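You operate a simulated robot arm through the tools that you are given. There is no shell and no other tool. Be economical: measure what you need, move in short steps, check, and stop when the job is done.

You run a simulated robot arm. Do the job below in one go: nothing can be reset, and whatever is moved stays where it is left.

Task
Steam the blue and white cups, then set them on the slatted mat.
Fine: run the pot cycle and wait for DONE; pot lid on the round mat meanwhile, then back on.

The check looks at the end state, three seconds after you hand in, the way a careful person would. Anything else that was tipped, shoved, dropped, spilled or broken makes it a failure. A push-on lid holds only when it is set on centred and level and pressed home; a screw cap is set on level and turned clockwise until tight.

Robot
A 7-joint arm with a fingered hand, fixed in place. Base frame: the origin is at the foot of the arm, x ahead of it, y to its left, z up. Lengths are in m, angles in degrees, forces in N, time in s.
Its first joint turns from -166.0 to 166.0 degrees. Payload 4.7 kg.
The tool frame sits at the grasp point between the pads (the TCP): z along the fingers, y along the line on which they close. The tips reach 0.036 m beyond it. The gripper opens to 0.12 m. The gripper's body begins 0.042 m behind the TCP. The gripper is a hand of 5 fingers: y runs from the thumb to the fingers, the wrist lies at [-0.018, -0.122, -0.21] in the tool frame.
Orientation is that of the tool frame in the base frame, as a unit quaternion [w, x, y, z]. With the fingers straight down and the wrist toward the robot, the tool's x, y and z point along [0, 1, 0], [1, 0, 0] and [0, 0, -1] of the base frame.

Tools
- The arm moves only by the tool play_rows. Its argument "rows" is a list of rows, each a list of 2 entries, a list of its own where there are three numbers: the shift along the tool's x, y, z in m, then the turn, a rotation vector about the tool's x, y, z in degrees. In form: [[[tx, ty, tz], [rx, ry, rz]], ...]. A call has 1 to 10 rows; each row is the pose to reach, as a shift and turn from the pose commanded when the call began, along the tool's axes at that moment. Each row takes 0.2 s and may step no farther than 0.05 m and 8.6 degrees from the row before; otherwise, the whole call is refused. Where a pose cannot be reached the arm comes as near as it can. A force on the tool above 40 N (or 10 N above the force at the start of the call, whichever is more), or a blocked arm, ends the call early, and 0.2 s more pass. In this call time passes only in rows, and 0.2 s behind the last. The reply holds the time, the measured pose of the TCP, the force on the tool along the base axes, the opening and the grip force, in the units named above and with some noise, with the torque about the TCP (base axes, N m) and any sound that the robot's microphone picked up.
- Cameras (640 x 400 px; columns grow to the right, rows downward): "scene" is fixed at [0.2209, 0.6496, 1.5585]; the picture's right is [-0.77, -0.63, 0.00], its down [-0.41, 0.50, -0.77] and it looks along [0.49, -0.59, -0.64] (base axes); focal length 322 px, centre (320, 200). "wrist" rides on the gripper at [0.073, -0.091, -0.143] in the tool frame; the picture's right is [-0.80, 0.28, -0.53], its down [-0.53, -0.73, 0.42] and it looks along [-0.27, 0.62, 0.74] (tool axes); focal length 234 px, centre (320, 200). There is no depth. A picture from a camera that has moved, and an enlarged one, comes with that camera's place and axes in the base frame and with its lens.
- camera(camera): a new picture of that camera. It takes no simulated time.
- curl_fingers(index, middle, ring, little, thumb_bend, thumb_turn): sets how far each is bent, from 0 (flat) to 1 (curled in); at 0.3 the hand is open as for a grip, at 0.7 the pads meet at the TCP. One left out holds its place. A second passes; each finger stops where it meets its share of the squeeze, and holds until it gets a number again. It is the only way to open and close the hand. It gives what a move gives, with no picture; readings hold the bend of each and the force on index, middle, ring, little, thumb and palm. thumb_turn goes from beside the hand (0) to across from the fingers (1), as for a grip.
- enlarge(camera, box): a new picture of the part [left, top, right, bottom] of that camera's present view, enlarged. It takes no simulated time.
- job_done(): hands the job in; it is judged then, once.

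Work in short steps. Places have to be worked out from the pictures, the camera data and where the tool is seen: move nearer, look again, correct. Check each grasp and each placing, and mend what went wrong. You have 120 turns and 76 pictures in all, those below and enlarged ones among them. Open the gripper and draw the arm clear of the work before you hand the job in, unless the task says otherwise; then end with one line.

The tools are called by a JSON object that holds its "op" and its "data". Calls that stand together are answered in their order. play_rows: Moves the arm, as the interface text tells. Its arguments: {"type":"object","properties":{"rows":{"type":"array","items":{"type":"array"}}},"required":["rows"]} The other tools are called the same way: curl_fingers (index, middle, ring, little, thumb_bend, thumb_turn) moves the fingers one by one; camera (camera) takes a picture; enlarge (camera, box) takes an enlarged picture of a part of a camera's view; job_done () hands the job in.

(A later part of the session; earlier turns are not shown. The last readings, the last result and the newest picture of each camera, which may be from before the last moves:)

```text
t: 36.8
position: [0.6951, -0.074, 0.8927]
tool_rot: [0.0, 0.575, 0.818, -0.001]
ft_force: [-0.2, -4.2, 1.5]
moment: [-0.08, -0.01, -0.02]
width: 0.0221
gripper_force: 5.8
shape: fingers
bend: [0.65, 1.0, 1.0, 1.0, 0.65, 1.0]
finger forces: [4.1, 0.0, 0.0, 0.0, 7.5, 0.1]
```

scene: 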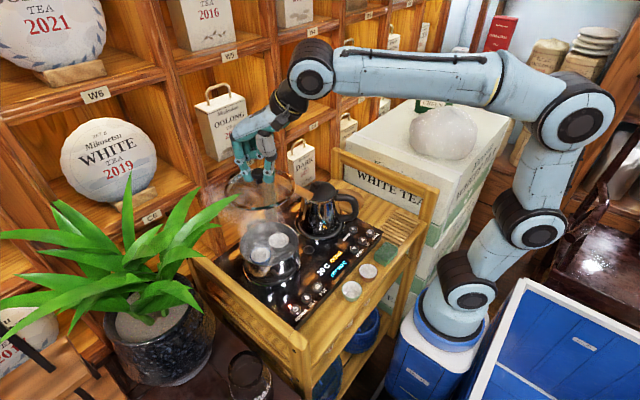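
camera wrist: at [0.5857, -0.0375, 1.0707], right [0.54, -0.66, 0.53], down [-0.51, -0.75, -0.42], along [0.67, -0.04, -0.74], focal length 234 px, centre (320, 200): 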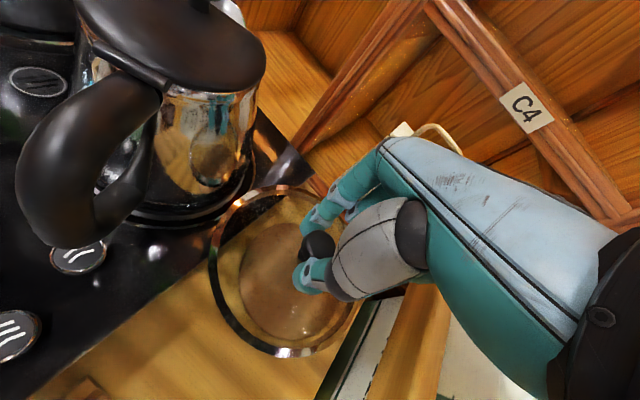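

Contact. I ease up 2 mm and release.

{"op": "play_rows", "data": {"rows": [[[0, 0, -0.003], [0, 0, 0]]]}}

{"op": "curl_fingers", "data": {"index": 0.5, "thumb_bend": 0.5}}

{"op": "enlarge", "data": {"camera": "wrist", "box": [180, 150, 420, 400]}}

```text
t: 37.2
position: [0.6954, -0.0733, 0.8962]
tool_rot: [-0.001, 0.574, 0.819, 0.0]
ft_force: [-0.2, -2.0, -1.3]
moment: [-0.06, 0.02, 0.02]
width: 0.0221
gripper_force: 6.4
shape: fingers
bend: [0.65, 1.0, 1.0, 1.0, 0.65, 1.0]
finger forces: [5.4, 0.0, 0.0, 0.0, 7.0, 0.0]
```

```text
t: 38.2
position: [0.6967, -0.073, 0.896]
tool_rot: [-0.001, 0.573, 0.819, -0.001]
ft_force: [-0.2, -0.6, -0.5]
moment: [-0.02, 0.0, 0.01]
width: 0.0622
gripper_force: 0.0
shape: fingers
bend: [0.5, 1.0, 1.0, 1.0, 0.5, 1.0]
finger forces: [0.0, 0.1, 0.0, 0.0, 0.1, 0.1]
```

```text
1.60 times, centred on (300, 275) of wrist
camera zoom: at [0.5859, -0.0365, 1.0393], right [0.54, -0.66, 0.53], down [-0.51, -0.75, -0.42], along [0.67, -0.04, -0.74], focal length 375 px, centre (352, 80)
```

zoom: 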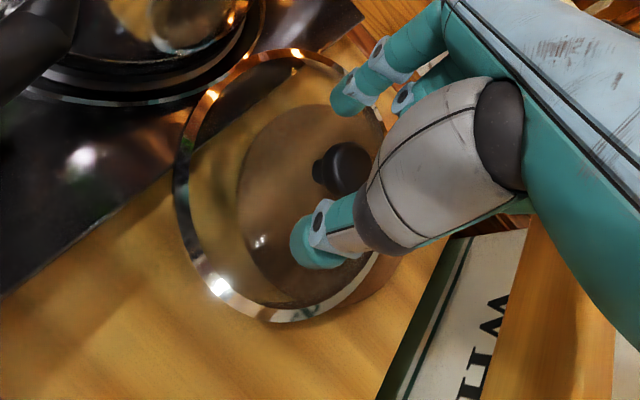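

The lid rests flat on the mat. I lift away, extend the unused fingers flat to see whether that clears the pot rim better than curling, and look.

{"op": "play_rows", "data": {"rows": [[[0, 0, -0.04], [0, 0, 0]], [[0, 0, -0.08], [0, 0, 0]], [[0, 0, -0.12], [0, 0, 0]], [[0, 0, -0.16], [0, 0, 0]], [[0, 0, -0.2], [0, 0, 0]], [[0, 0, -0.25], [0, 0, 0]]]}}

{"op": "curl_fingers", "data": {"middle": 0, "ring": 0, "little": 0, "index": 0.45, "thumb_bend": 0.45}}

{"op": "play_rows", "data": {"rows": [[[0.035, 0.011, 0], [0, 0, 0]], [[0.069, 0.022, 0], [0, 0, 0]], [[0.104, 0.02, 0], [0, 0, 0]], [[0.138, 0.02, 0], [0, 0, 0]], [[0.173, 0.02, 0], [0, 0, 0]], [[0.207, 0.02, 0], [0, 0, 0]], [[0.242, 0.03, 0], [0, 0, 0]], [[0.277, 0.04, 0], [0, 0, 0]], [[0.311, 0.05, 0], [0, 0, 0]], [[0.346, 0.06, 0], [0, 0, 0]]]}}

{"op": "camera", "data": {"camera": "wrist"}}

{"op": "enlarge", "data": {"camera": "scene", "box": [220, 110, 440, 290]}}

```text
t: 39.6
position: [0.6967, -0.0731, 1.1471]
tool_rot: [-0.001, 0.574, 0.819, 0.0]
ft_force: [1.0, -1.1, -0.7]
moment: [0.05, 0.03, 0.02]
width: 0.0622
gripper_force: 0.1
shape: fingers
bend: [0.5, 1.0, 1.0, 1.0, 0.5, 1.0]
finger forces: [0.0, 0.1, 0.0, 0.1, 0.1, 0.1]
```

```text
t: 40.6
position: [0.6954, -0.0732, 1.1474]
tool_rot: [0.0, 0.574, 0.819, -0.001]
ft_force: [0.5, -1.0, 0.3]
moment: [0.02, 0.0, 0.01]
width: 0.0775
gripper_force: 0.0
shape: fingers
bend: [0.45, 0.0, 0.0, 0.0, 0.45, 0.99]
finger forces: [0.0, 0.0, 0.0, 0.0, 0.1, 0.0]
```

```text
t: 42.8
position: [0.633, 0.2713, 1.1475]
tool_rot: [0.001, 0.573, 0.819, 0.0]
ft_force: [0.2, 0.8, 0.8]
moment: [-0.01, -0.02, 0.01]
width: 0.0775
gripper_force: 0.1
shape: fingers
bend: [0.45, 0.0, 0.0, 0.0, 0.45, 0.99]
finger forces: [0.1, 0.0, 0.0, 0.0, 0.0, 0.0]
```

```text
37 pictures are left
camera wrist: at [0.5227, 0.3071, 1.2895], right [0.54, -0.66, 0.53], down [-0.51, -0.75, -0.43], along [0.67, -0.04, -0.74], focal length 234 px, centre (320, 200)
```

wrist: 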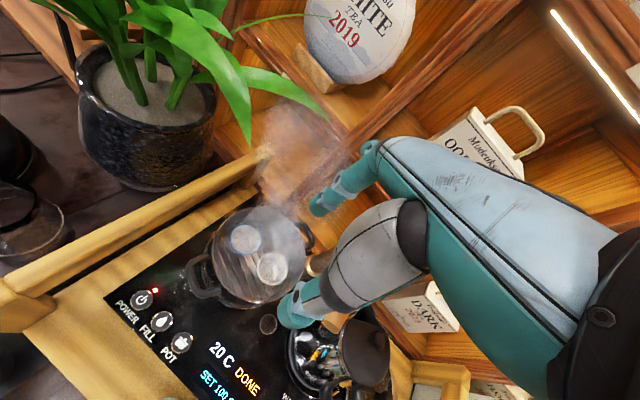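

```text
2.22 times, centred on (330, 200) of scene
camera zoom: at [0.2209, 0.6496, 1.5585], right [-0.77, -0.63, 0.0], down [-0.41, 0.5, -0.77], along [0.49, -0.59, -0.64], focal length 715 px, centre (298, 200)
```

zoom: 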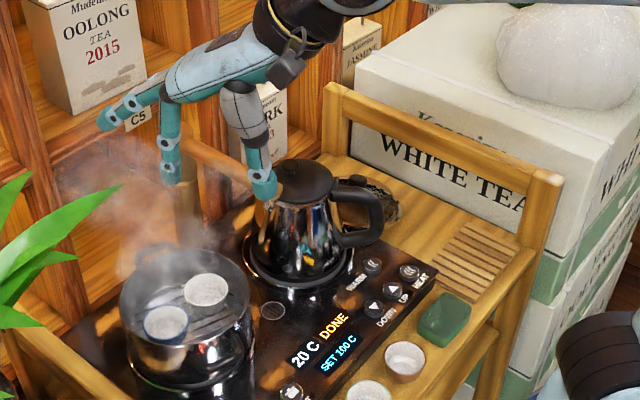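

Flat fingers stay well above the pot rim. Blue cup ≈(0.684,0.324), white ≈(0.684,0.259), rims z≈0.91. I go over the blue cup with yaw 0 and descend to z≈0.985.

{"op": "play_rows", "data": {"rows": [[[0.011, 0.022, 0], [0, 0, 7]], [[0.022, 0.044, 0], [0, 0, 14]], [[0.032, 0.066, 0], [0, 0, 20]], [[0.032, 0.066, 0.045], [0, 0, 20]], [[0.032, 0.066, 0.09], [0, 0, 20]], [[0.032, 0.066, 0.13], [0, 0, 20]], [[0.032, 0.066, 0.16], [0, 0, 20]]]}}

{"op": "camera", "data": {"camera": "wrist"}}

{"op": "enlarge", "data": {"camera": "scene", "box": [220, 150, 340, 290]}}

```text
t: 44.4
position: [0.6858, 0.3235, 0.9879]
tool_rot: [0.0, 0.708, 0.706, 0.0]
ft_force: [-0.2, -0.6, 1.0]
moment: [0.03, 0.0, 0.02]
width: 0.0773
gripper_force: 0.0
shape: fingers
bend: [0.45, 0.0, 0.0, 0.0, 0.45, 0.99]
finger forces: [0.0, 0.1, 0.0, 0.1, 0.0, 0.0]
```

```text
35 pictures are left
camera wrist: at [0.5948, 0.3956, 1.1296], right [0.28, -0.8, 0.52], down [-0.73, -0.53, -0.43], along [0.62, -0.27, -0.74], focal length 234 px, centre (320, 200)
```

wrist: 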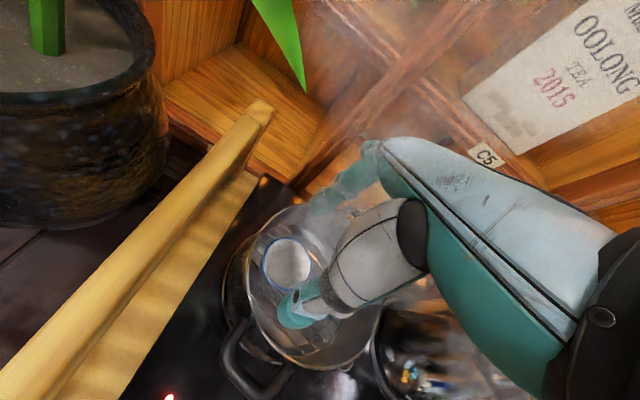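

```text
2.86 times, centred on (280, 220) of scene
camera zoom: at [0.2209, 0.6496, 1.5585], right [-0.77, -0.63, 0.0], down [-0.41, 0.5, -0.77], along [0.49, -0.59, -0.64], focal length 919 px, centre (434, 143)
```

zoom: 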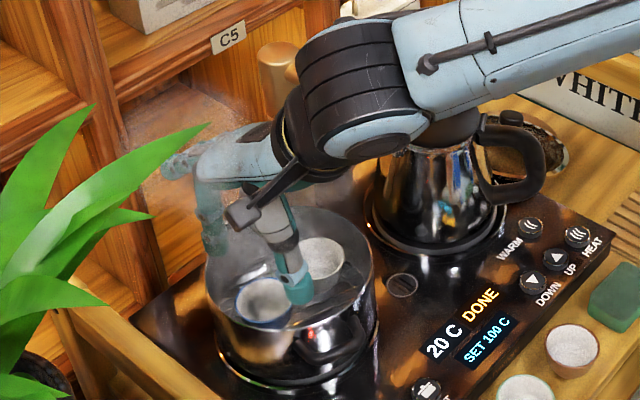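

Aligned over the blue cup (0.687,0.325). I lower slowly into the pot.

{"op": "play_rows", "data": {"rows": [[[0.001, 0.001, 0.02], [0, 0, 0]], [[0.001, 0.001, 0.038], [0, 0, 0]], [[0.001, 0.001, 0.05], [0, 0, 0]], [[0.001, 0.001, 0.058], [0, 0, 0]]]}}

{"op": "enlarge", "data": {"camera": "wrist", "box": [200, 150, 440, 370]}}

```text
t: 45.4
position: [0.6863, 0.325, 0.9282]
tool_rot: [0.0, 0.708, 0.706, 0.0]
ft_force: [-0.3, 0.7, 0.9]
moment: [0.0, -0.02, 0.0]
width: 0.0777
gripper_force: 0.0
shape: fingers
bend: [0.45, 0.0, 0.0, 0.0, 0.45, 0.99]
finger forces: [0.0, 0.0, 0.0, 0.0, 0.1, 0.0]
```

```text
1.82 times, centred on (320, 260) of wrist
camera zoom: at [0.5961, 0.3973, 1.0707], right [0.28, -0.8, 0.53], down [-0.73, -0.53, -0.42], along [0.62, -0.27, -0.74], focal length 426 px, centre (320, 91)
```

zoom: 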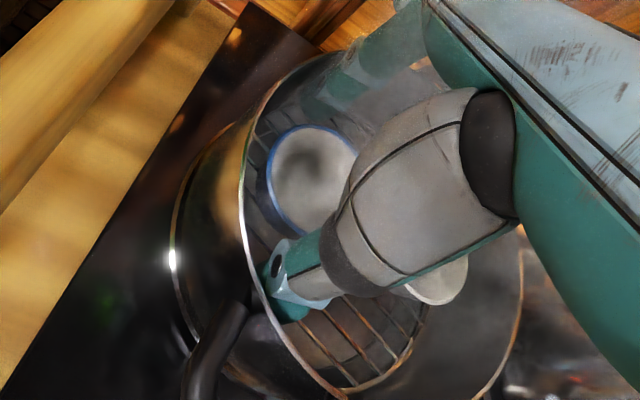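

Clear so far. I lower 7 mm more and close on the cup.

{"op": "play_rows", "data": {"rows": [[[0, 0, 0.004], [0, 0, 0]], [[0, 0, 0.008], [0, 0, 0]]]}}

{"op": "curl_fingers", "data": {"index": 0.65, "thumb_bend": 0.65}}

{"op": "enlarge", "data": {"camera": "wrist", "box": [200, 150, 440, 370]}}

```text
t: 46.0
position: [0.6853, 0.325, 0.9196]
tool_rot: [-0.001, 0.707, 0.707, 0.0]
ft_force: [-0.5, 0.3, 0.0]
moment: [-0.03, 0.01, 0.0]
width: 0.0775
gripper_force: 0.1
shape: fingers
bend: [0.45, 0.0, 0.0, 0.0, 0.45, 0.99]
finger forces: [0.1, 0.0, 0.0, 0.0, 0.0, 0.1]
```

```text
t: 47.0
position: [0.6867, 0.3249, 0.9187]
tool_rot: [0.0, 0.707, 0.707, 0.0]
ft_force: [-0.1, 0.0, -0.4]
moment: [0.01, 0.02, 0.03]
width: 0.0409
gripper_force: 9.3
shape: fingers
bend: [0.57, 0.0, 0.0, 0.0, 0.59, 1.0]
finger forces: [9.5, 0.0, 0.1, 0.1, 8.5, 0.0]
```

```text
1.82 times, centred on (320, 260) of wrist
camera zoom: at [0.5959, 0.3975, 1.063], right [0.28, -0.8, 0.53], down [-0.73, -0.53, -0.42], along [0.62, -0.27, -0.74], focal length 426 px, centre (320, 91)
```

zoom: 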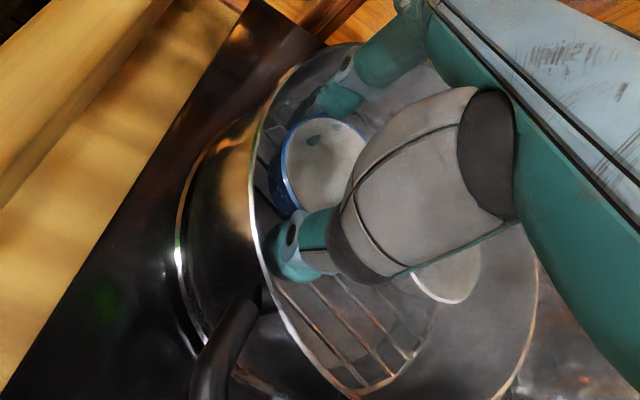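

The blue cup is gripped (≈9 N at 41 mm). I lift it gently.

{"op": "play_rows", "data": {"rows": [[[0, 0, -0.01], [0, 0, 0]], [[0, 0, -0.025], [0, 0, 0]], [[0, 0, -0.045], [0, 0, 0]], [[0, 0, -0.07], [0, 0, 0]]]}}

{"op": "enlarge", "data": {"camera": "scene", "box": [220, 150, 340, 290]}}

```text
t: 48.0
position: [0.6882, 0.3264, 0.9879]
tool_rot: [0.0, 0.707, 0.707, -0.001]
ft_force: [0.1, -0.3, -0.5]
moment: [0.03, 0.01, -0.03]
width: 0.0408
gripper_force: 9.1
shape: fingers
bend: [0.57, 0.0, 0.0, 0.0, 0.59, 1.0]
finger forces: [9.5, 0.0, 0.0, 0.0, 8.6, 0.0]
```

```text
2.86 times, centred on (280, 220) of scene
camera zoom: at [0.2209, 0.6496, 1.5585], right [-0.77, -0.63, 0.0], down [-0.41, 0.5, -0.77], along [0.49, -0.59, -0.64], focal length 919 px, centre (434, 143)
```

zoom: 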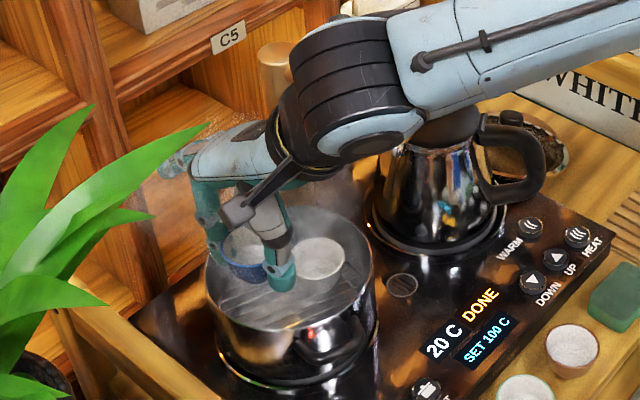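

Blue cup is lifted securely. I raise it above the spout height, then carry it over the slatted mat (≈(0.49,-0.075)), yawing 40°.

{"op": "play_rows", "data": {"rows": [[[0, 0, -0.04], [0, 0, 0]], [[0, 0, -0.08], [0, 0, 0]], [[0, 0, -0.12], [0, 0, 0]], [[0, 0, -0.162], [0, 0, 0]]]}}

{"op": "play_rows", "data": {"rows": [[[-0.043, -0.02, 0], [0, 0, -4]], [[-0.085, -0.04, 0], [0, 0, -8]], [[-0.128, -0.059, 0], [0, 0, -12]], [[-0.17, -0.079, 0], [0, 0, -16]], [[-0.213, -0.099, 0], [0, 0, -20]], [[-0.256, -0.119, 0], [0, 0, -24]], [[-0.298, -0.139, 0], [0, 0, -28]], [[-0.341, -0.158, 0], [0, 0, -32]], [[-0.383, -0.178, 0], [0, 0, -36]], [[-0.426, -0.197, 0], [0, 0, -40]]]}}

{"op": "curl_fingers", "data": {"middle": 1, "ring": 1, "little": 1}}

{"op": "camera", "data": {"camera": "wrist"}}

```text
t: 49.0
position: [0.6861, 0.3261, 1.1528]
tool_rot: [0.0, 0.708, 0.706, -0.002]
ft_force: [-0.4, 1.3, -0.1]
moment: [0.0, 0.02, 0.0]
width: 0.0408
gripper_force: 8.9
shape: fingers
bend: [0.57, 0.0, 0.0, 0.0, 0.59, 1.0]
finger forces: [9.6, 0.0, 0.0, 0.0, 8.4, 0.0]
```

```text
t: 51.2
position: [0.488, -0.1, 1.1537]
tool_rot: [0.001, 0.422, 0.906, 0.001]
ft_force: [-0.6, 0.4, -0.1]
moment: [-0.06, -0.04, 0.0]
width: 0.0408
gripper_force: 9.1
shape: fingers
bend: [0.57, 0.0, 0.0, 0.0, 0.6, 1.0]
finger forces: [9.3, 0.0, 0.1, 0.0, 8.3, 0.0]
```

```text
t: 52.2
position: [0.489, -0.0998, 1.1535]
tool_rot: [0.0, 0.422, 0.906, 0.0]
ft_force: [-0.3, 0.4, -1.4]
moment: [-0.04, -0.01, 0.01]
width: 0.0412
gripper_force: 17.5
shape: fingers
bend: [0.6, 0.63, 1.0, 1.0, 0.58, 1.0]
finger forces: [4.9, 12.3, 0.0, 0.0, 16.6, 0.1]
```

```text
30 pictures are left
camera wrist: at [0.374, -0.1037, 1.2969], right [0.73, -0.44, 0.53], down [-0.22, -0.88, -0.42], along [0.65, 0.19, -0.74], focal length 234 px, centre (320, 200)
```

wrist: 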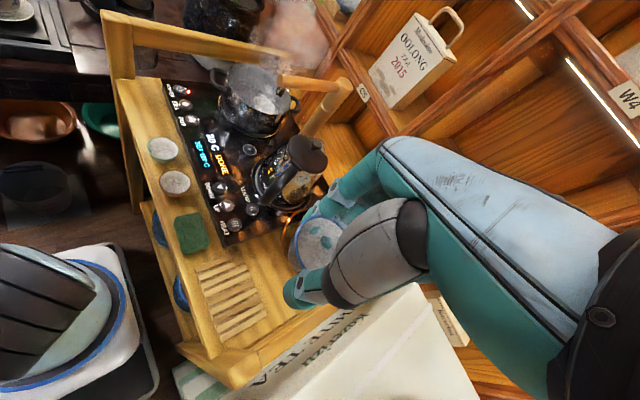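

The middle finger bumped the cup while curling; I back it off and check the cup.

{"op": "curl_fingers", "data": {"middle": 0.2}}

{"op": "enlarge", "data": {"camera": "wrist", "box": [240, 160, 440, 340]}}

{"op": "enlarge", "data": {"camera": "scene", "box": [330, 60, 470, 200]}}

```text
t: 53.2
position: [0.4902, -0.1006, 1.1534]
tool_rot: [0.0, 0.423, 0.906, 0.0]
ft_force: [-0.3, 0.0, -0.7]
moment: [-0.01, -0.05, 0.0]
width: 0.0401
gripper_force: 9.7
shape: fingers
bend: [0.58, 0.2, 1.0, 1.0, 0.59, 1.0]
finger forces: [9.6, 0.0, 0.0, 0.0, 8.9, 0.0]
```

```text
2.22 times, centred on (340, 250) of wrist
camera zoom: at [0.374, -0.1037, 1.2969], right [0.73, -0.44, 0.53], down [-0.22, -0.88, -0.42], along [0.65, 0.19, -0.74], focal length 520 px, centre (276, 89)
```

zoom: 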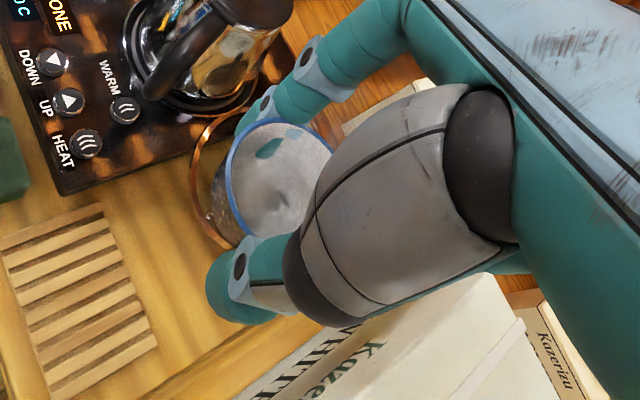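

```text
2.86 times, centred on (400, 130) of scene
camera zoom: at [0.2209, 0.6496, 1.5585], right [-0.77, -0.63, 0.0], down [-0.41, 0.5, -0.77], along [0.49, -0.59, -0.64], focal length 919 px, centre (91, 400)
```

zoom: 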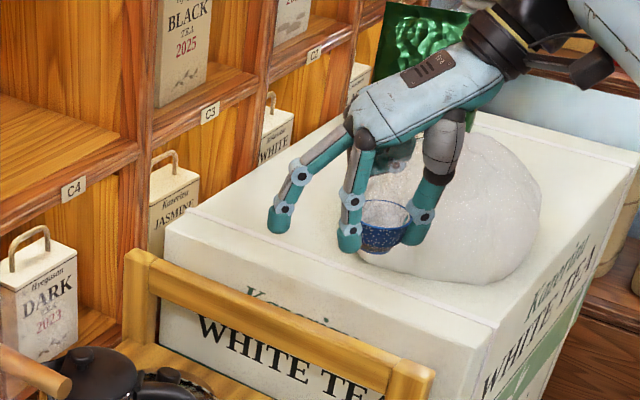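

Cup still well held. I lower to z≈1.0 above the far half of the mat and re-measure.

{"op": "play_rows", "data": {"rows": [[[-0.009, -0.008, 0.04], [0, 0, 0]], [[-0.009, -0.008, 0.08], [0, 0, 0]], [[-0.009, -0.008, 0.12], [0, 0, 0]], [[-0.009, -0.008, 0.16], [0, 0, 0]]]}}

{"op": "camera", "data": {"camera": "wrist"}}

{"op": "enlarge", "data": {"camera": "scene", "box": [340, 120, 460, 240]}}

```text
t: 54.2
position: [0.4895, -0.1107, 0.9935]
tool_rot: [0.002, 0.423, 0.906, 0.0]
ft_force: [-0.3, -0.3, -0.3]
moment: [-0.02, 0.0, -0.03]
width: 0.0402
gripper_force: 9.3
shape: fingers
bend: [0.58, 0.2, 1.0, 1.0, 0.59, 1.0]
finger forces: [9.8, 0.1, 0.0, 0.0, 8.9, 0.0]
```

```text
27 pictures are left
camera wrist: at [0.3737, -0.115, 1.136], right [0.73, -0.44, 0.53], down [-0.22, -0.88, -0.42], along [0.65, 0.19, -0.74], focal length 234 px, centre (320, 200)
```

wrist: 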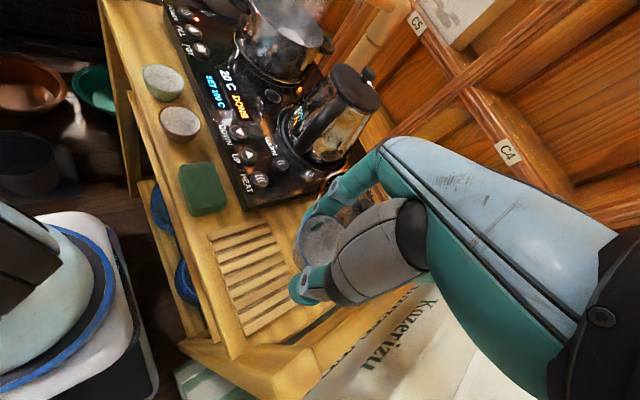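

```text
3.33 times, centred on (400, 180) of scene
camera zoom: at [0.2209, 0.6496, 1.5585], right [-0.77, -0.63, 0.0], down [-0.41, 0.5, -0.77], along [0.49, -0.59, -0.64], focal length 1072 px, centre (53, 267)
```

zoom: 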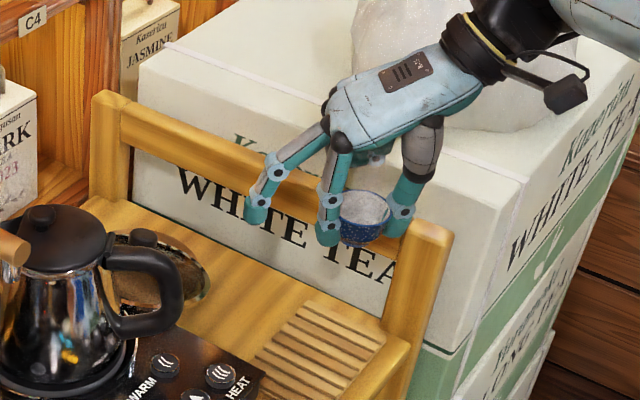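

I shift slightly away from the post toward (0.508,-0.103) and lower to z≈0.93 for a close check.

{"op": "play_rows", "data": {"rows": [[[-0.005, 0.019, 0.02], [0, 0, 0]], [[-0.005, 0.019, 0.045], [0, 0, 0]], [[-0.005, 0.019, 0.063], [0, 0, 0]]]}}

{"op": "enlarge", "data": {"camera": "wrist", "box": [180, 160, 440, 380]}}

{"op": "enlarge", "data": {"camera": "scene", "box": [350, 140, 450, 240]}}

```text
t: 55.0
position: [0.508, -0.1032, 0.9295]
tool_rot: [0.0, 0.423, 0.906, 0.0]
ft_force: [-0.1, 0.4, 0.3]
moment: [-0.01, 0.01, 0.0]
width: 0.0401
gripper_force: 8.8
shape: fingers
bend: [0.58, 0.2, 1.0, 1.0, 0.59, 1.0]
finger forces: [9.7, 0.1, 0.0, 0.1, 8.9, 0.0]
```

```text
1.82 times, centred on (310, 270) of wrist
camera zoom: at [0.3919, -0.1063, 1.0732], right [0.73, -0.44, 0.53], down [-0.22, -0.88, -0.42], along [0.65, 0.19, -0.74], focal length 426 px, centre (338, 73)
```

zoom: 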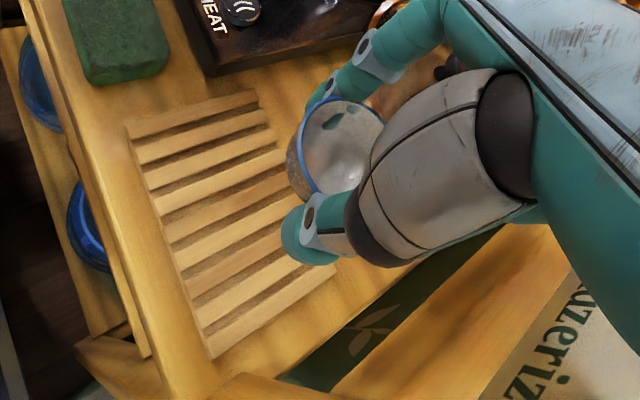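

```text
4.00 times, centred on (400, 190) of scene
camera zoom: at [0.2209, 0.6496, 1.5585], right [-0.77, -0.63, 0.0], down [-0.41, 0.5, -0.77], along [0.49, -0.59, -0.64], focal length 1287 px, centre (0, 240)
```

zoom: 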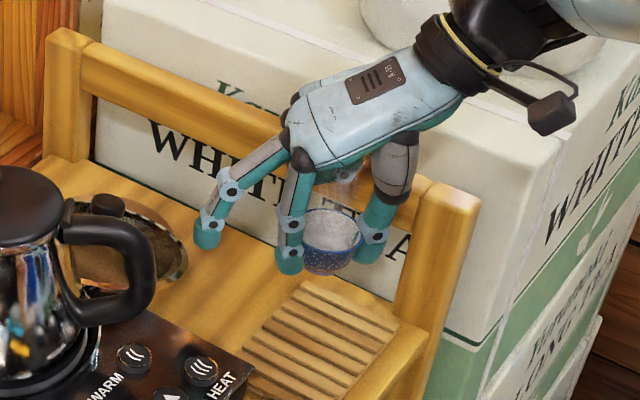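

Comparing both views, the mat top is at z≈0.83, spanning x 0.452–0.535, y -0.153…-0.038. I adjust to (0.512,-0.115), yaw 30°, and lower further.

{"op": "play_rows", "data": {"rows": [[[-0.006, -0.002, 0.0], [0, 0, 5]], [[-0.012, -0.005, 0.01], [0, 0, 10]], [[-0.012, -0.005, 0.025], [0, 0, 10]], [[-0.012, -0.005, 0.04], [0, 0, 10]]]}}

{"op": "enlarge", "data": {"camera": "scene", "box": [350, 140, 450, 240]}}

```text
t: 56.0
position: [0.5111, -0.1156, 0.8889]
tool_rot: [0.0, 0.501, 0.866, 0.0]
ft_force: [-0.4, 0.2, 0.4]
moment: [-0.03, 0.03, -0.02]
width: 0.0403
gripper_force: 9.4
shape: fingers
bend: [0.58, 0.2, 1.0, 1.0, 0.59, 1.0]
finger forces: [9.5, 0.1, 0.0, 0.0, 8.9, 0.1]
```

```text
4.00 times, centred on (400, 190) of scene
camera zoom: at [0.2209, 0.6496, 1.5585], right [-0.77, -0.63, 0.0], down [-0.41, 0.5, -0.77], along [0.49, -0.59, -0.64], focal length 1287 px, centre (0, 240)
```

zoom: 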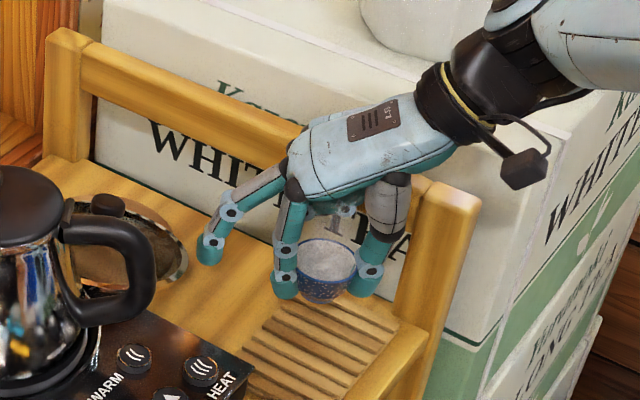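

Cup is over the mat's back-right part with clearance to the rail. I lower in fine steps until contact.

{"op": "play_rows", "data": {"rows": [[[0, 0, 0.005], [0, 0, 0]], [[0, 0, 0.01], [0, 0, 0]], [[0, 0, 0.013], [0, 0, 0]]]}}

{"op": "play_rows", "data": {"rows": [[[0, 0, 0.003], [0, 0, 0]], [[0, 0, 0.005], [0, 0, 0]]]}}

```text
t: 56.8
position: [0.5097, -0.1147, 0.8765]
tool_rot: [0.0, 0.501, 0.866, 0.0]
ft_force: [0.7, -0.4, -0.5]
moment: [0.01, 0.0, 0.03]
width: 0.04
gripper_force: 9.5
shape: fingers
bend: [0.58, 0.2, 1.0, 1.0, 0.59, 1.0]
finger forces: [9.5, 0.0, 0.1, 0.1, 8.9, 0.0]
```

```text
t: 57.4
position: [0.5111, -0.116, 0.8711]
tool_rot: [0.0, 0.5, 0.866, 0.0]
ft_force: [0.8, -0.2, -0.3]
moment: [-0.01, -0.06, 0.01]
width: 0.0402
gripper_force: 9.0
shape: fingers
bend: [0.58, 0.2, 1.0, 1.0, 0.59, 1.0]
finger forces: [9.6, 0.1, 0.0, 0.1, 8.9, 0.1]
```

{"op": "play_rows", "data": {"rows": [[[0, 0, 0.002], [0, 0, 0]], [[0, 0, 0.004], [0, 0, 0]]]}}

{"op": "enlarge", "data": {"camera": "scene", "box": [370, 170, 430, 230]}}

```text
t: 58.0
position: [0.5122, -0.1173, 0.8675]
tool_rot: [0.0, 0.501, 0.866, 0.0]
ft_force: [-0.1, 0.4, 0.1]
moment: [-0.02, 0.0, -0.02]
width: 0.0404
gripper_force: 9.2
shape: fingers
bend: [0.58, 0.2, 1.0, 1.0, 0.59, 1.0]
finger forces: [9.5, 0.0, 0.0, 0.1, 8.9, 0.0]
```

```text
6.67 times, centred on (400, 200) of scene
camera zoom: at [0.2209, 0.6496, 1.5585], right [-0.77, -0.63, 0.0], down [-0.41, 0.5, -0.77], along [0.49, -0.59, -0.64], focal length 2145 px, centre (-213, 200)
```

zoom: 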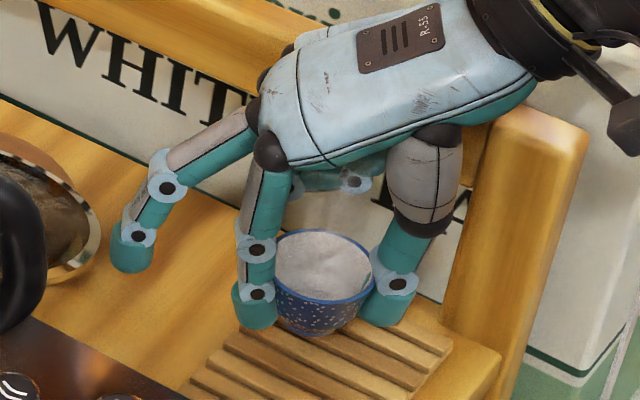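

The cup bottom is within a few mm of the mat; continuing to contact.

{"op": "play_rows", "data": {"rows": [[[0, 0, 0.002], [0, 0, 0]], [[0, 0, 0.004], [0, 0, 0]]]}}

{"op": "play_rows", "data": {"rows": [[[0, 0, 0.002], [0, 0, 0]], [[0, 0, 0.003], [0, 0, 0]]]}}

```text
t: 58.6
position: [0.5105, -0.1157, 0.8623]
tool_rot: [0.0, 0.501, 0.865, 0.0]
ft_force: [-0.1, 0.5, -1.1]
moment: [0.01, 0.01, 0.0]
width: 0.04
gripper_force: 9.3
shape: fingers
bend: [0.58, 0.2, 1.0, 1.0, 0.59, 1.0]
finger forces: [9.6, 0.0, 0.0, 0.1, 8.9, 0.0]
```

```text
t: 59.2
position: [0.5109, -0.1162, 0.8613]
tool_rot: [0.001, 0.5, 0.866, 0.0]
ft_force: [0.4, 0.0, 0.0]
moment: [0.01, 0.0, 0.01]
width: 0.04
gripper_force: 9.2
shape: fingers
bend: [0.58, 0.2, 1.0, 1.0, 0.59, 1.0]
finger forces: [9.7, 0.1, 0.1, 0.0, 9.0, 0.0]
```

Still no contact force; a few more millimetres.

{"op": "play_rows", "data": {"rows": [[[0, 0, 0.002], [0, 0, 0]], [[0, 0, 0.004], [0, 0, 0]]]}}

{"op": "play_rows", "data": {"rows": [[[0, 0, 0.002], [0, 0, 0]], [[0, 0, 0.004], [0, 0, 0]]]}}

```text
t: 59.8
position: [0.5108, -0.117, 0.8568]
tool_rot: [0.0, 0.5, 0.866, 0.0]
ft_force: [0.8, 0.4, -0.5]
moment: [-0.02, -0.01, -0.01]
width: 0.04
gripper_force: 9.2
shape: fingers
bend: [0.58, 0.2, 1.0, 1.0, 0.59, 1.0]
finger forces: [9.5, 0.0, 0.1, 0.1, 8.9, 0.0]
```

```text
t: 60.4
position: [0.511, -0.1167, 0.8525]
tool_rot: [0.0, 0.5, 0.866, 0.0]
ft_force: [0.3, -0.3, -0.1]
moment: [-0.01, 0.0, -0.01]
width: 0.0402
gripper_force: 9.7
shape: fingers
bend: [0.58, 0.2, 1.0, 1.0, 0.59, 1.0]
finger forces: [9.5, 0.1, 0.0, 0.0, 8.9, 0.0]
```

Still free; I check the gap visually.

{"op": "enlarge", "data": {"camera": "scene", "box": [370, 170, 430, 230]}}

```text
6.67 times, centred on (400, 200) of scene
camera zoom: at [0.2209, 0.6496, 1.5585], right [-0.77, -0.63, 0.0], down [-0.41, 0.5, -0.77], along [0.49, -0.59, -0.64], focal length 2145 px, centre (-213, 200)
```

zoom: 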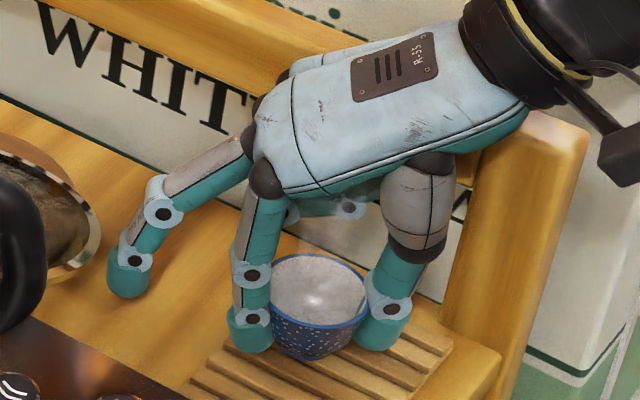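

Cup still appears just above the slats; I continue in small steps.

{"op": "play_rows", "data": {"rows": [[[0, 0, 0.002], [0, 0, 0]], [[0, 0, 0.004], [0, 0, 0]]]}}

{"op": "play_rows", "data": {"rows": [[[0, 0, 0.002], [0, 0, 0]], [[0, 0, 0.004], [0, 0, 0]]]}}

```text
t: 61.0
position: [0.5113, -0.1158, 0.849]
tool_rot: [0.001, 0.5, 0.866, 0.0]
ft_force: [-0.8, -0.5, 8.6]
moment: [0.14, -0.03, 0.01]
width: 0.0399
gripper_force: 10.8
shape: fingers
bend: [0.58, 0.2, 1.0, 1.0, 0.6, 1.0]
finger forces: [12.7, 0.0, 0.0, 0.0, 10.0, 0.0]
```

```text
t: 61.6
position: [0.5118, -0.1171, 0.8483]
tool_rot: [0.004, 0.501, 0.866, 0.002]
ft_force: [-1.7, 1.3, 10.7]
moment: [0.18, 0.02, 0.05]
width: 0.0397
gripper_force: 11.8
shape: fingers
bend: [0.58, 0.2, 1.0, 1.0, 0.6, 1.0]
finger forces: [13.0, 0.0, 0.1, 0.0, 10.3, 0.1]
stopped in row 2: the force on the tool passed its limit at 44 N (the readings are from after the stop); the commanded pose is now the measured one
```

Contact at z≈0.849. I relieve the push by 2 mm and open the fingers.

{"op": "play_rows", "data": {"rows": [[[0, 0, -0.002], [0, 0, 0]]]}}

{"op": "curl_fingers", "data": {"index": 0.48, "thumb_bend": 0.48}}

{"op": "enlarge", "data": {"camera": "scene", "box": [370, 170, 430, 230]}}

```text
t: 62.0
position: [0.5113, -0.1167, 0.8497]
tool_rot: [0.003, 0.5, 0.866, 0.001]
ft_force: [-0.1, 0.9, 0.8]
moment: [0.0, 0.02, 0.0]
width: 0.0401
gripper_force: 8.7
shape: fingers
bend: [0.58, 0.2, 1.0, 1.0, 0.6, 1.0]
finger forces: [9.3, 0.0, 0.0, 0.1, 8.5, 0.0]
```

```text
t: 63.0
position: [0.5119, -0.1173, 0.8507]
tool_rot: [0.003, 0.501, 0.865, 0.0]
ft_force: [-0.2, -0.1, -0.6]
moment: [0.03, -0.01, -0.02]
width: 0.068
gripper_force: 0.1
shape: fingers
bend: [0.48, 0.2, 1.0, 1.0, 0.48, 1.0]
finger forces: [0.1, 0.0, 0.0, 0.0, 0.0, 0.0]
```

```text
6.67 times, centred on (400, 200) of scene
camera zoom: at [0.2209, 0.6496, 1.5585], right [-0.77, -0.63, 0.0], down [-0.41, 0.5, -0.77], along [0.49, -0.59, -0.64], focal length 2145 px, centre (-213, 200)
```

zoom: 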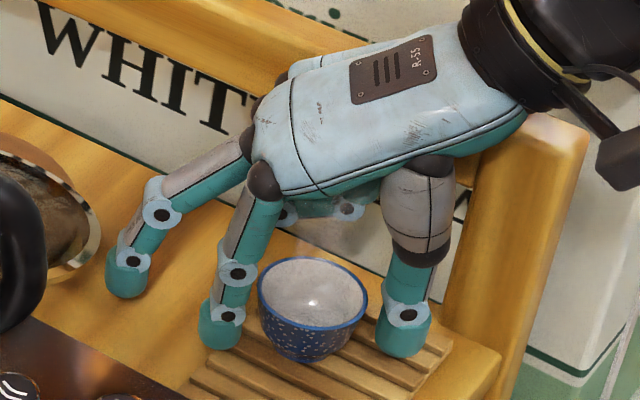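

Blue cup stands upright on the mat. I rise straight up, then fly back to the pot with unused fingers flat again.

{"op": "play_rows", "data": {"rows": [[[0, 0, -0.02], [0, 0, 0]], [[0, 0, -0.05], [0, 0, 0]], [[0, 0, -0.1], [0, 0, 0]], [[0, 0, -0.15], [0, 0, 0]], [[0, 0, -0.2], [0, 0, 0]], [[0, 0, -0.25], [0, 0, 0]], [[0, 0, -0.3], [0, 0, 0]]]}}

{"op": "curl_fingers", "data": {"middle": 0, "ring": 0, "little": 0, "index": 0.45, "thumb_bend": 0.45}}

{"op": "play_rows", "data": {"rows": [[[0.027, 0.036, 0], [0, 0, 3]], [[0.055, 0.072, 0], [0, 0, 6]], [[0.082, 0.107, 0], [0, 0, 9]], [[0.11, 0.143, 0], [0, 0, 12]], [[0.137, 0.179, 0], [0, 0, 15]], [[0.165, 0.215, 0], [0, 0, 18]], [[0.192, 0.251, 0], [0, 0, 21]], [[0.22, 0.286, 0], [0, 0, 24]], [[0.247, 0.322, 0], [0, 0, 27]], [[0.275, 0.358, 0], [0, 0, 30]]]}}

{"op": "play_rows", "data": {"rows": [[[0, 0, 0], [0, -6, 0]], [[0, 0, 0.03], [0, -12, 0]], [[0, 0, 0.06], [0, -18, 0]]]}}

{"op": "camera", "data": {"camera": "wrist"}}

{"op": "enlarge", "data": {"camera": "scene", "box": [220, 110, 440, 290]}}

```text
t: 64.6
position: [0.5095, -0.1166, 1.1513]
tool_rot: [0.002, 0.501, 0.866, 0.0]
ft_force: [0.6, -0.2, 0.3]
moment: [-0.03, -0.02, -0.01]
width: 0.0686
gripper_force: 0.0
shape: fingers
bend: [0.48, 0.2, 1.0, 1.0, 0.48, 1.0]
finger forces: [0.0, 0.1, 0.0, 0.0, 0.0, 0.0]
```

```text
t: 65.6
position: [0.5091, -0.1164, 1.1511]
tool_rot: [0.002, 0.5, 0.866, 0.001]
ft_force: [0.3, 0.7, -0.2]
moment: [0.0, -0.02, 0.01]
width: 0.0774
gripper_force: 0.1
shape: fingers
bend: [0.45, 0.0, 0.0, 0.0, 0.45, 0.99]
finger forces: [0.0, 0.0, 0.0, 0.1, 0.1, 0.0]
```

```text
t: 67.8
position: [0.6829, 0.3007, 1.1502]
tool_rot: [0.002, 0.709, 0.706, 0.002]
ft_force: [-0.7, -0.9, 1.2]
moment: [0.02, 0.0, -0.01]
width: 0.0775
gripper_force: 0.0
shape: fingers
bend: [0.45, 0.0, 0.0, 0.0, 0.45, 0.99]
finger forces: [0.0, 0.0, 0.1, 0.0, 0.1, 0.0]
```

```text
t: 68.6
position: [0.6845, 0.3, 1.0916]
tool_rot: [0.114, 0.7, 0.697, -0.109]
ft_force: [0.1, -0.9, 1.3]
moment: [0.02, -0.02, 0.01]
width: 0.0776
gripper_force: 0.1
shape: fingers
bend: [0.45, 0.0, 0.0, 0.0, 0.45, 0.99]
finger forces: [0.1, 0.0, 0.1, 0.0, 0.0, 0.0]
```

```text
19 pictures are left
camera wrist: at [0.5923, 0.4144, 1.2033], right [0.27, -0.6, 0.75], down [-0.73, -0.64, -0.24], along [0.62, -0.48, -0.61], focal length 234 px, centre (320, 200)
```

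wrist: 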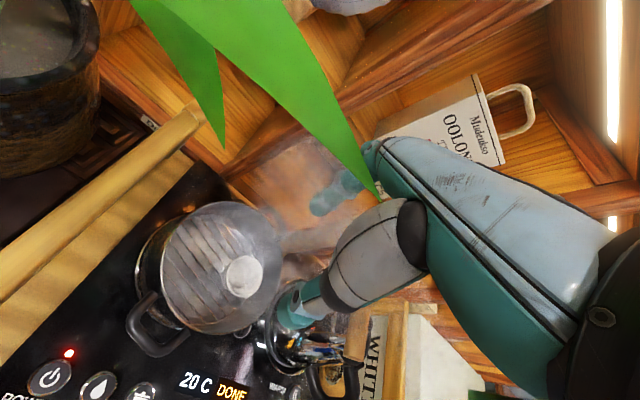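

```text
2.22 times, centred on (330, 200) of scene
camera zoom: at [0.2209, 0.6496, 1.5585], right [-0.77, -0.63, 0.0], down [-0.41, 0.5, -0.77], along [0.49, -0.59, -0.64], focal length 715 px, centre (298, 200)
```

zoom: 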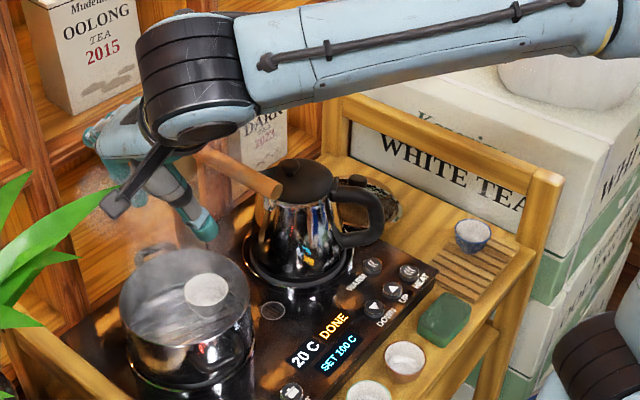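

White cup at (0.684,0.2585). Tilted 18° the hand should clear the spout; I descend diagonally to just above the cup.

{"op": "play_rows", "data": {"rows": [[[0.0057, 0, 0.0402], [0, 0, 0]], [[0.0104, 0, 0.0807], [0, 0, 0]], [[0.0074, 0, 0.1133], [0, 0, 0]], [[0.0027, 0, 0.1411], [0, 0, 0]]]}}

{"op": "camera", "data": {"camera": "wrist"}}

{"op": "enlarge", "data": {"camera": "scene", "box": [230, 150, 350, 270]}}

```text
t: 69.6
position: [0.6808, 0.261, 0.9551]
tool_rot: [0.113, 0.699, 0.697, -0.108]
ft_force: [1.6, 2.9, 1.0]
moment: [0.08, -0.02, -0.13]
width: 0.0756
gripper_force: 1.5
shape: fingers
bend: [0.45, 0.0, 0.0, 0.0, 0.46, 0.99]
finger forces: [0.1, 0.0, 0.0, 0.0, 2.5, 0.0]
```

```text
17 pictures are left
camera wrist: at [0.5895, 0.3736, 1.0681], right [0.27, -0.6, 0.75], down [-0.73, -0.64, -0.24], along [0.62, -0.48, -0.61], focal length 234 px, centre (320, 200)
```

wrist: 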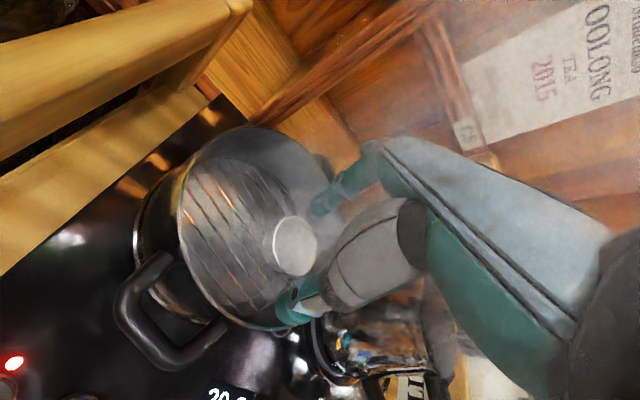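

```text
3.33 times, centred on (290, 210) of scene
camera zoom: at [0.2209, 0.6496, 1.5585], right [-0.77, -0.63, 0.0], down [-0.41, 0.5, -0.77], along [0.49, -0.59, -0.64], focal length 1072 px, centre (420, 167)
```

zoom: 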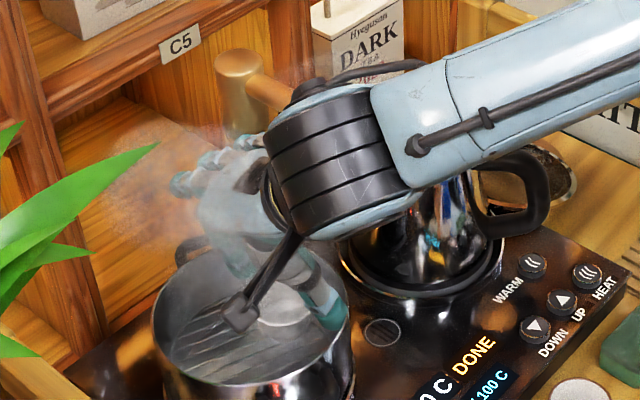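

The thumb brushes the pot wall since the tilt puts the tips ~1 cm toward -y. I shift +y, and narrow the opening a little.

{"op": "play_rows", "data": {"rows": [[[0.0095, 0.003, -0.0031], [0, 0, 0]]]}}

{"op": "curl_fingers", "data": {"index": 0.48, "thumb_bend": 0.48}}

```text
t: 70.0
position: [0.6848, 0.2692, 0.9555]
tool_rot: [0.113, 0.699, 0.698, -0.109]
ft_force: [-0.3, -0.6, 0.6]
moment: [-0.01, 0.02, 0.0]
width: 0.0775
gripper_force: 0.0
shape: fingers
bend: [0.45, 0.0, 0.0, 0.0, 0.45, 0.99]
finger forces: [0.0, 0.0, 0.0, 0.0, 0.0, 0.1]
```

```text
t: 71.0
position: [0.6841, 0.2696, 0.9558]
tool_rot: [0.114, 0.699, 0.698, -0.109]
ft_force: [-0.7, 0.6, 0.2]
moment: [0.0, 0.02, -0.03]
width: 0.0695
gripper_force: 0.1
shape: fingers
bend: [0.48, 0.0, 0.0, 0.0, 0.48, 1.0]
finger forces: [0.1, 0.0, 0.0, 0.0, 0.1, 0.0]
```

Free now. I lower vertically 36 mm around the cup.

{"op": "play_rows", "data": {"rows": [[[0.003, 0.001, 0.0117], [0, 0, 0]], [[0.0061, 0.001, 0.0232], [0, 0, 0]], [[0.0092, 0.001, 0.0348], [0, 0, 0]]]}}

{"op": "enlarge", "data": {"camera": "wrist", "box": [200, 150, 440, 370]}}

```text
t: 71.8
position: [0.6888, 0.2681, 0.9199]
tool_rot: [0.114, 0.7, 0.697, -0.109]
ft_force: [-0.9, 0.9, 5.6]
moment: [0.02, -0.27, 0.01]
width: 0.0692
gripper_force: 2.8
shape: fingers
bend: [0.48, 0.0, 0.0, 0.0, 0.48, 1.0]
finger forces: [6.2, 0.1, 0.0, 0.1, 0.0, 0.0]
```

```text
1.82 times, centred on (320, 260) of wrist
camera zoom: at [0.5972, 0.3801, 1.0331], right [0.27, -0.6, 0.75], down [-0.73, -0.64, -0.24], along [0.62, -0.48, -0.61], focal length 426 px, centre (320, 91)
```

zoom: 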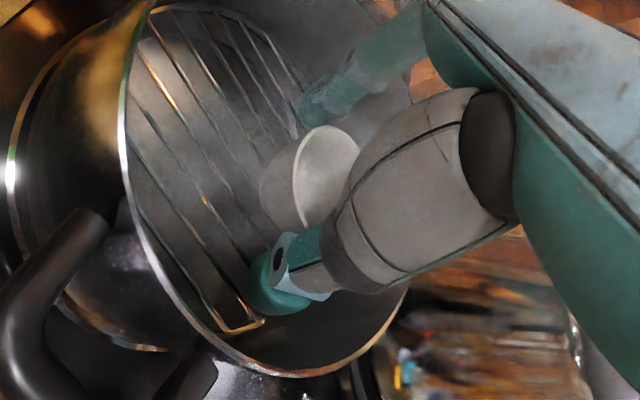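

The index tip rests on the rack; I raise 4 mm and close on the cup.

{"op": "play_rows", "data": {"rows": [[[-0.0012, -0.002, -0.0038], [0, 0, 0]]]}}

{"op": "curl_fingers", "data": {"index": 0.65, "thumb_bend": 0.65}}

{"op": "enlarge", "data": {"camera": "wrist", "box": [200, 150, 440, 370]}}

```text
t: 72.2
position: [0.687, 0.2656, 0.9221]
tool_rot: [0.112, 0.699, 0.698, -0.109]
ft_force: [-0.4, -0.6, 0.2]
moment: [-0.03, 0.04, 0.03]
width: 0.0696
gripper_force: 0.0
shape: fingers
bend: [0.48, 0.0, 0.0, 0.0, 0.48, 1.0]
finger forces: [0.0, 0.0, 0.0, 0.0, 0.1, 0.0]
```

```text
t: 73.2
position: [0.6874, 0.2677, 0.9216]
tool_rot: [0.112, 0.699, 0.697, -0.109]
ft_force: [-0.1, -0.8, 0.0]
moment: [-0.02, 0.01, -0.04]
width: 0.0391
gripper_force: 6.9
shape: fingers
bend: [0.58, 0.0, 0.0, 0.0, 0.59, 1.0]
finger forces: [7.1, 0.0, 0.0, 0.0, 6.9, 0.0]
```

```text
1.82 times, centred on (320, 260) of wrist
camera zoom: at [0.5953, 0.3796, 1.0359], right [0.27, -0.6, 0.75], down [-0.73, -0.64, -0.24], along [0.62, -0.48, -0.61], focal length 426 px, centre (320, 91)
```

zoom: 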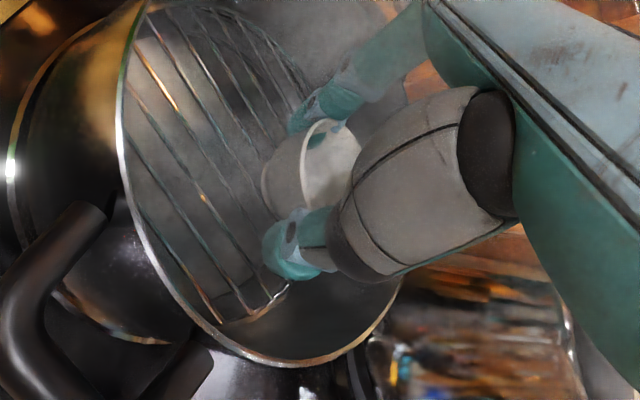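

Gripped at 39 mm, 7 N. I lift, drifting a little to +y away from the spout.

{"op": "play_rows", "data": {"rows": [[[-0.0037, 0, -0.0114], [0, 0, 0]], [[-0.0093, 0, -0.0285], [0, 0, 0]], [[-0.0107, 0, -0.0491], [0, 0, 0]], [[-0.012, 0, -0.0854], [0, 0, 0]], [[-0.0212, 0, -0.1298], [0, 0, 0]]]}}

{"op": "enlarge", "data": {"camera": "wrist", "box": [200, 150, 440, 370]}}

```text
t: 74.4
position: [0.6848, 0.2906, 1.0514]
tool_rot: [0.112, 0.699, 0.698, -0.111]
ft_force: [-0.2, 0.6, -0.9]
moment: [0.0, 0.02, -0.01]
width: 0.0392
gripper_force: 7.0
shape: fingers
bend: [0.58, 0.0, 0.0, 0.0, 0.59, 1.0]
finger forces: [7.0, 0.0, 0.1, 0.1, 6.7, 0.1]
```

```text
1.82 times, centred on (320, 260) of wrist
camera zoom: at [0.5943, 0.4027, 1.1653], right [0.27, -0.6, 0.75], down [-0.73, -0.64, -0.24], along [0.62, -0.48, -0.61], focal length 426 px, centre (320, 91)
```

zoom: 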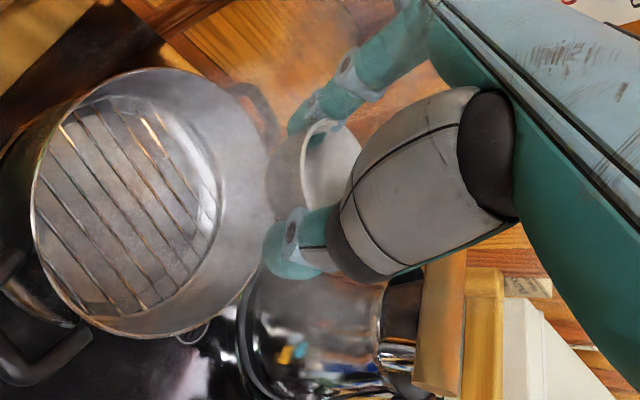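

White cup is held. I lift to 1.15 and carry it level toward the mat, keeping the same tilt.

{"op": "play_rows", "data": {"rows": [[[-0.0154, 0, -0.0476], [0, 0, 0]], [[-0.0309, 0, -0.0951], [0, 0, 0]]]}}

{"op": "play_rows", "data": {"rows": [[[-0.0327, -0.0204, 0.0106], [0, 0, 0]], [[-0.0654, -0.0408, 0.0213], [0, 0, 0]], [[-0.0981, -0.0612, 0.0319], [0, 0, 0]], [[-0.1308, -0.0816, 0.0425], [0, 0, 0]], [[-0.1636, -0.102, 0.0532], [0, 0, 0]], [[-0.1963, -0.1224, 0.0638], [0, 0, 0]], [[-0.229, -0.1428, 0.0744], [0, 0, 0]], [[-0.2617, -0.1632, 0.085], [0, 0, 0]], [[-0.2944, -0.1836, 0.0957], [0, 0, 0]], [[-0.3271, -0.204, 0.1063], [0, 0, 0]]]}}

{"op": "play_rows", "data": {"rows": [[[0.0139, 0, 0.0428], [0, 0, 0]], [[0.0278, 0, 0.0856], [0, 0, 0]], [[0.0417, 0, 0.1284], [0, 0, 0]], [[0.0556, 0, 0.1712], [0, 0, 0]], [[0.0695, 0, 0.214], [0, 0, 0]]]}}

{"op": "enlarge", "data": {"camera": "scene", "box": [350, 140, 450, 240]}}

{"op": "camera", "data": {"camera": "wrist"}}

```text
t: 75.0
position: [0.6828, 0.2902, 1.1532]
tool_rot: [0.113, 0.699, 0.697, -0.11]
ft_force: [1.2, 0.4, -1.8]
moment: [-0.01, 0.04, 0.0]
width: 0.0392
gripper_force: 6.7
shape: fingers
bend: [0.58, 0.0, 0.0, 0.0, 0.59, 1.0]
finger forces: [7.1, 0.0, 0.0, 0.0, 6.6, 0.1]
```

```text
t: 77.2
position: [0.479, -0.0576, 1.1523]
tool_rot: [0.113, 0.698, 0.698, -0.11]
ft_force: [0.8, -0.1, -0.1]
moment: [0.02, 0.01, 0.02]
width: 0.0389
gripper_force: 6.9
shape: fingers
bend: [0.58, 0.0, 0.0, 0.0, 0.6, 1.0]
finger forces: [6.9, 0.0, 0.1, 0.0, 6.6, 0.0]
```

```text
t: 78.4
position: [0.4834, -0.058, 0.9306]
tool_rot: [0.113, 0.699, 0.697, -0.109]
ft_force: [0.1, 0.3, -1.0]
moment: [0.04, -0.01, 0.03]
width: 0.0387
gripper_force: 6.6
shape: fingers
bend: [0.58, 0.0, 0.0, 0.0, 0.6, 1.0]
finger forces: [6.8, 0.0, 0.0, 0.0, 6.5, 0.1]
```

```text
4.00 times, centred on (400, 190) of scene
camera zoom: at [0.2209, 0.6496, 1.5585], right [-0.77, -0.63, 0.0], down [-0.41, 0.5, -0.77], along [0.49, -0.59, -0.64], focal length 1287 px, centre (0, 240)
```

zoom: 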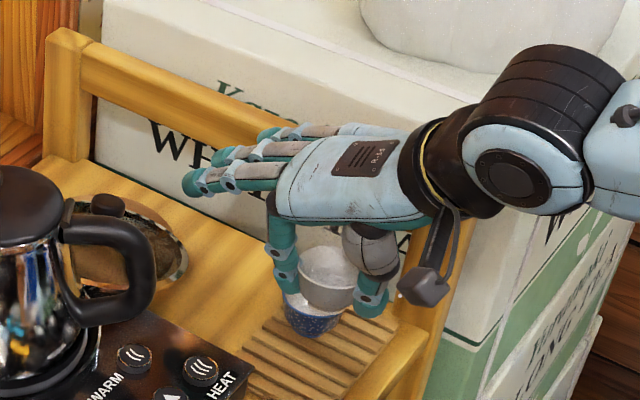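

```text
11 pictures are left
camera wrist: at [0.3927, 0.0548, 1.0437], right [0.27, -0.6, 0.75], down [-0.73, -0.64, -0.24], along [0.62, -0.48, -0.61], focal length 234 px, centre (320, 200)
```

wrist: 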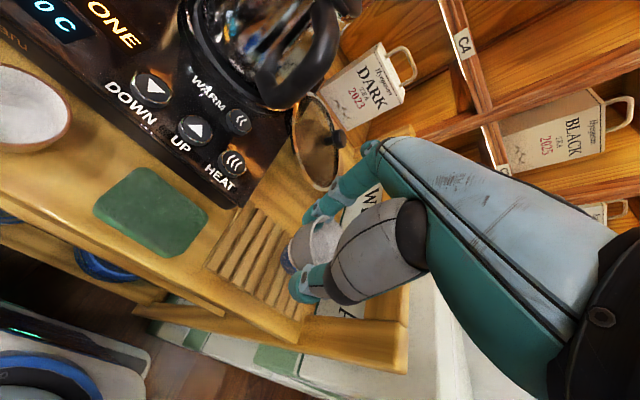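

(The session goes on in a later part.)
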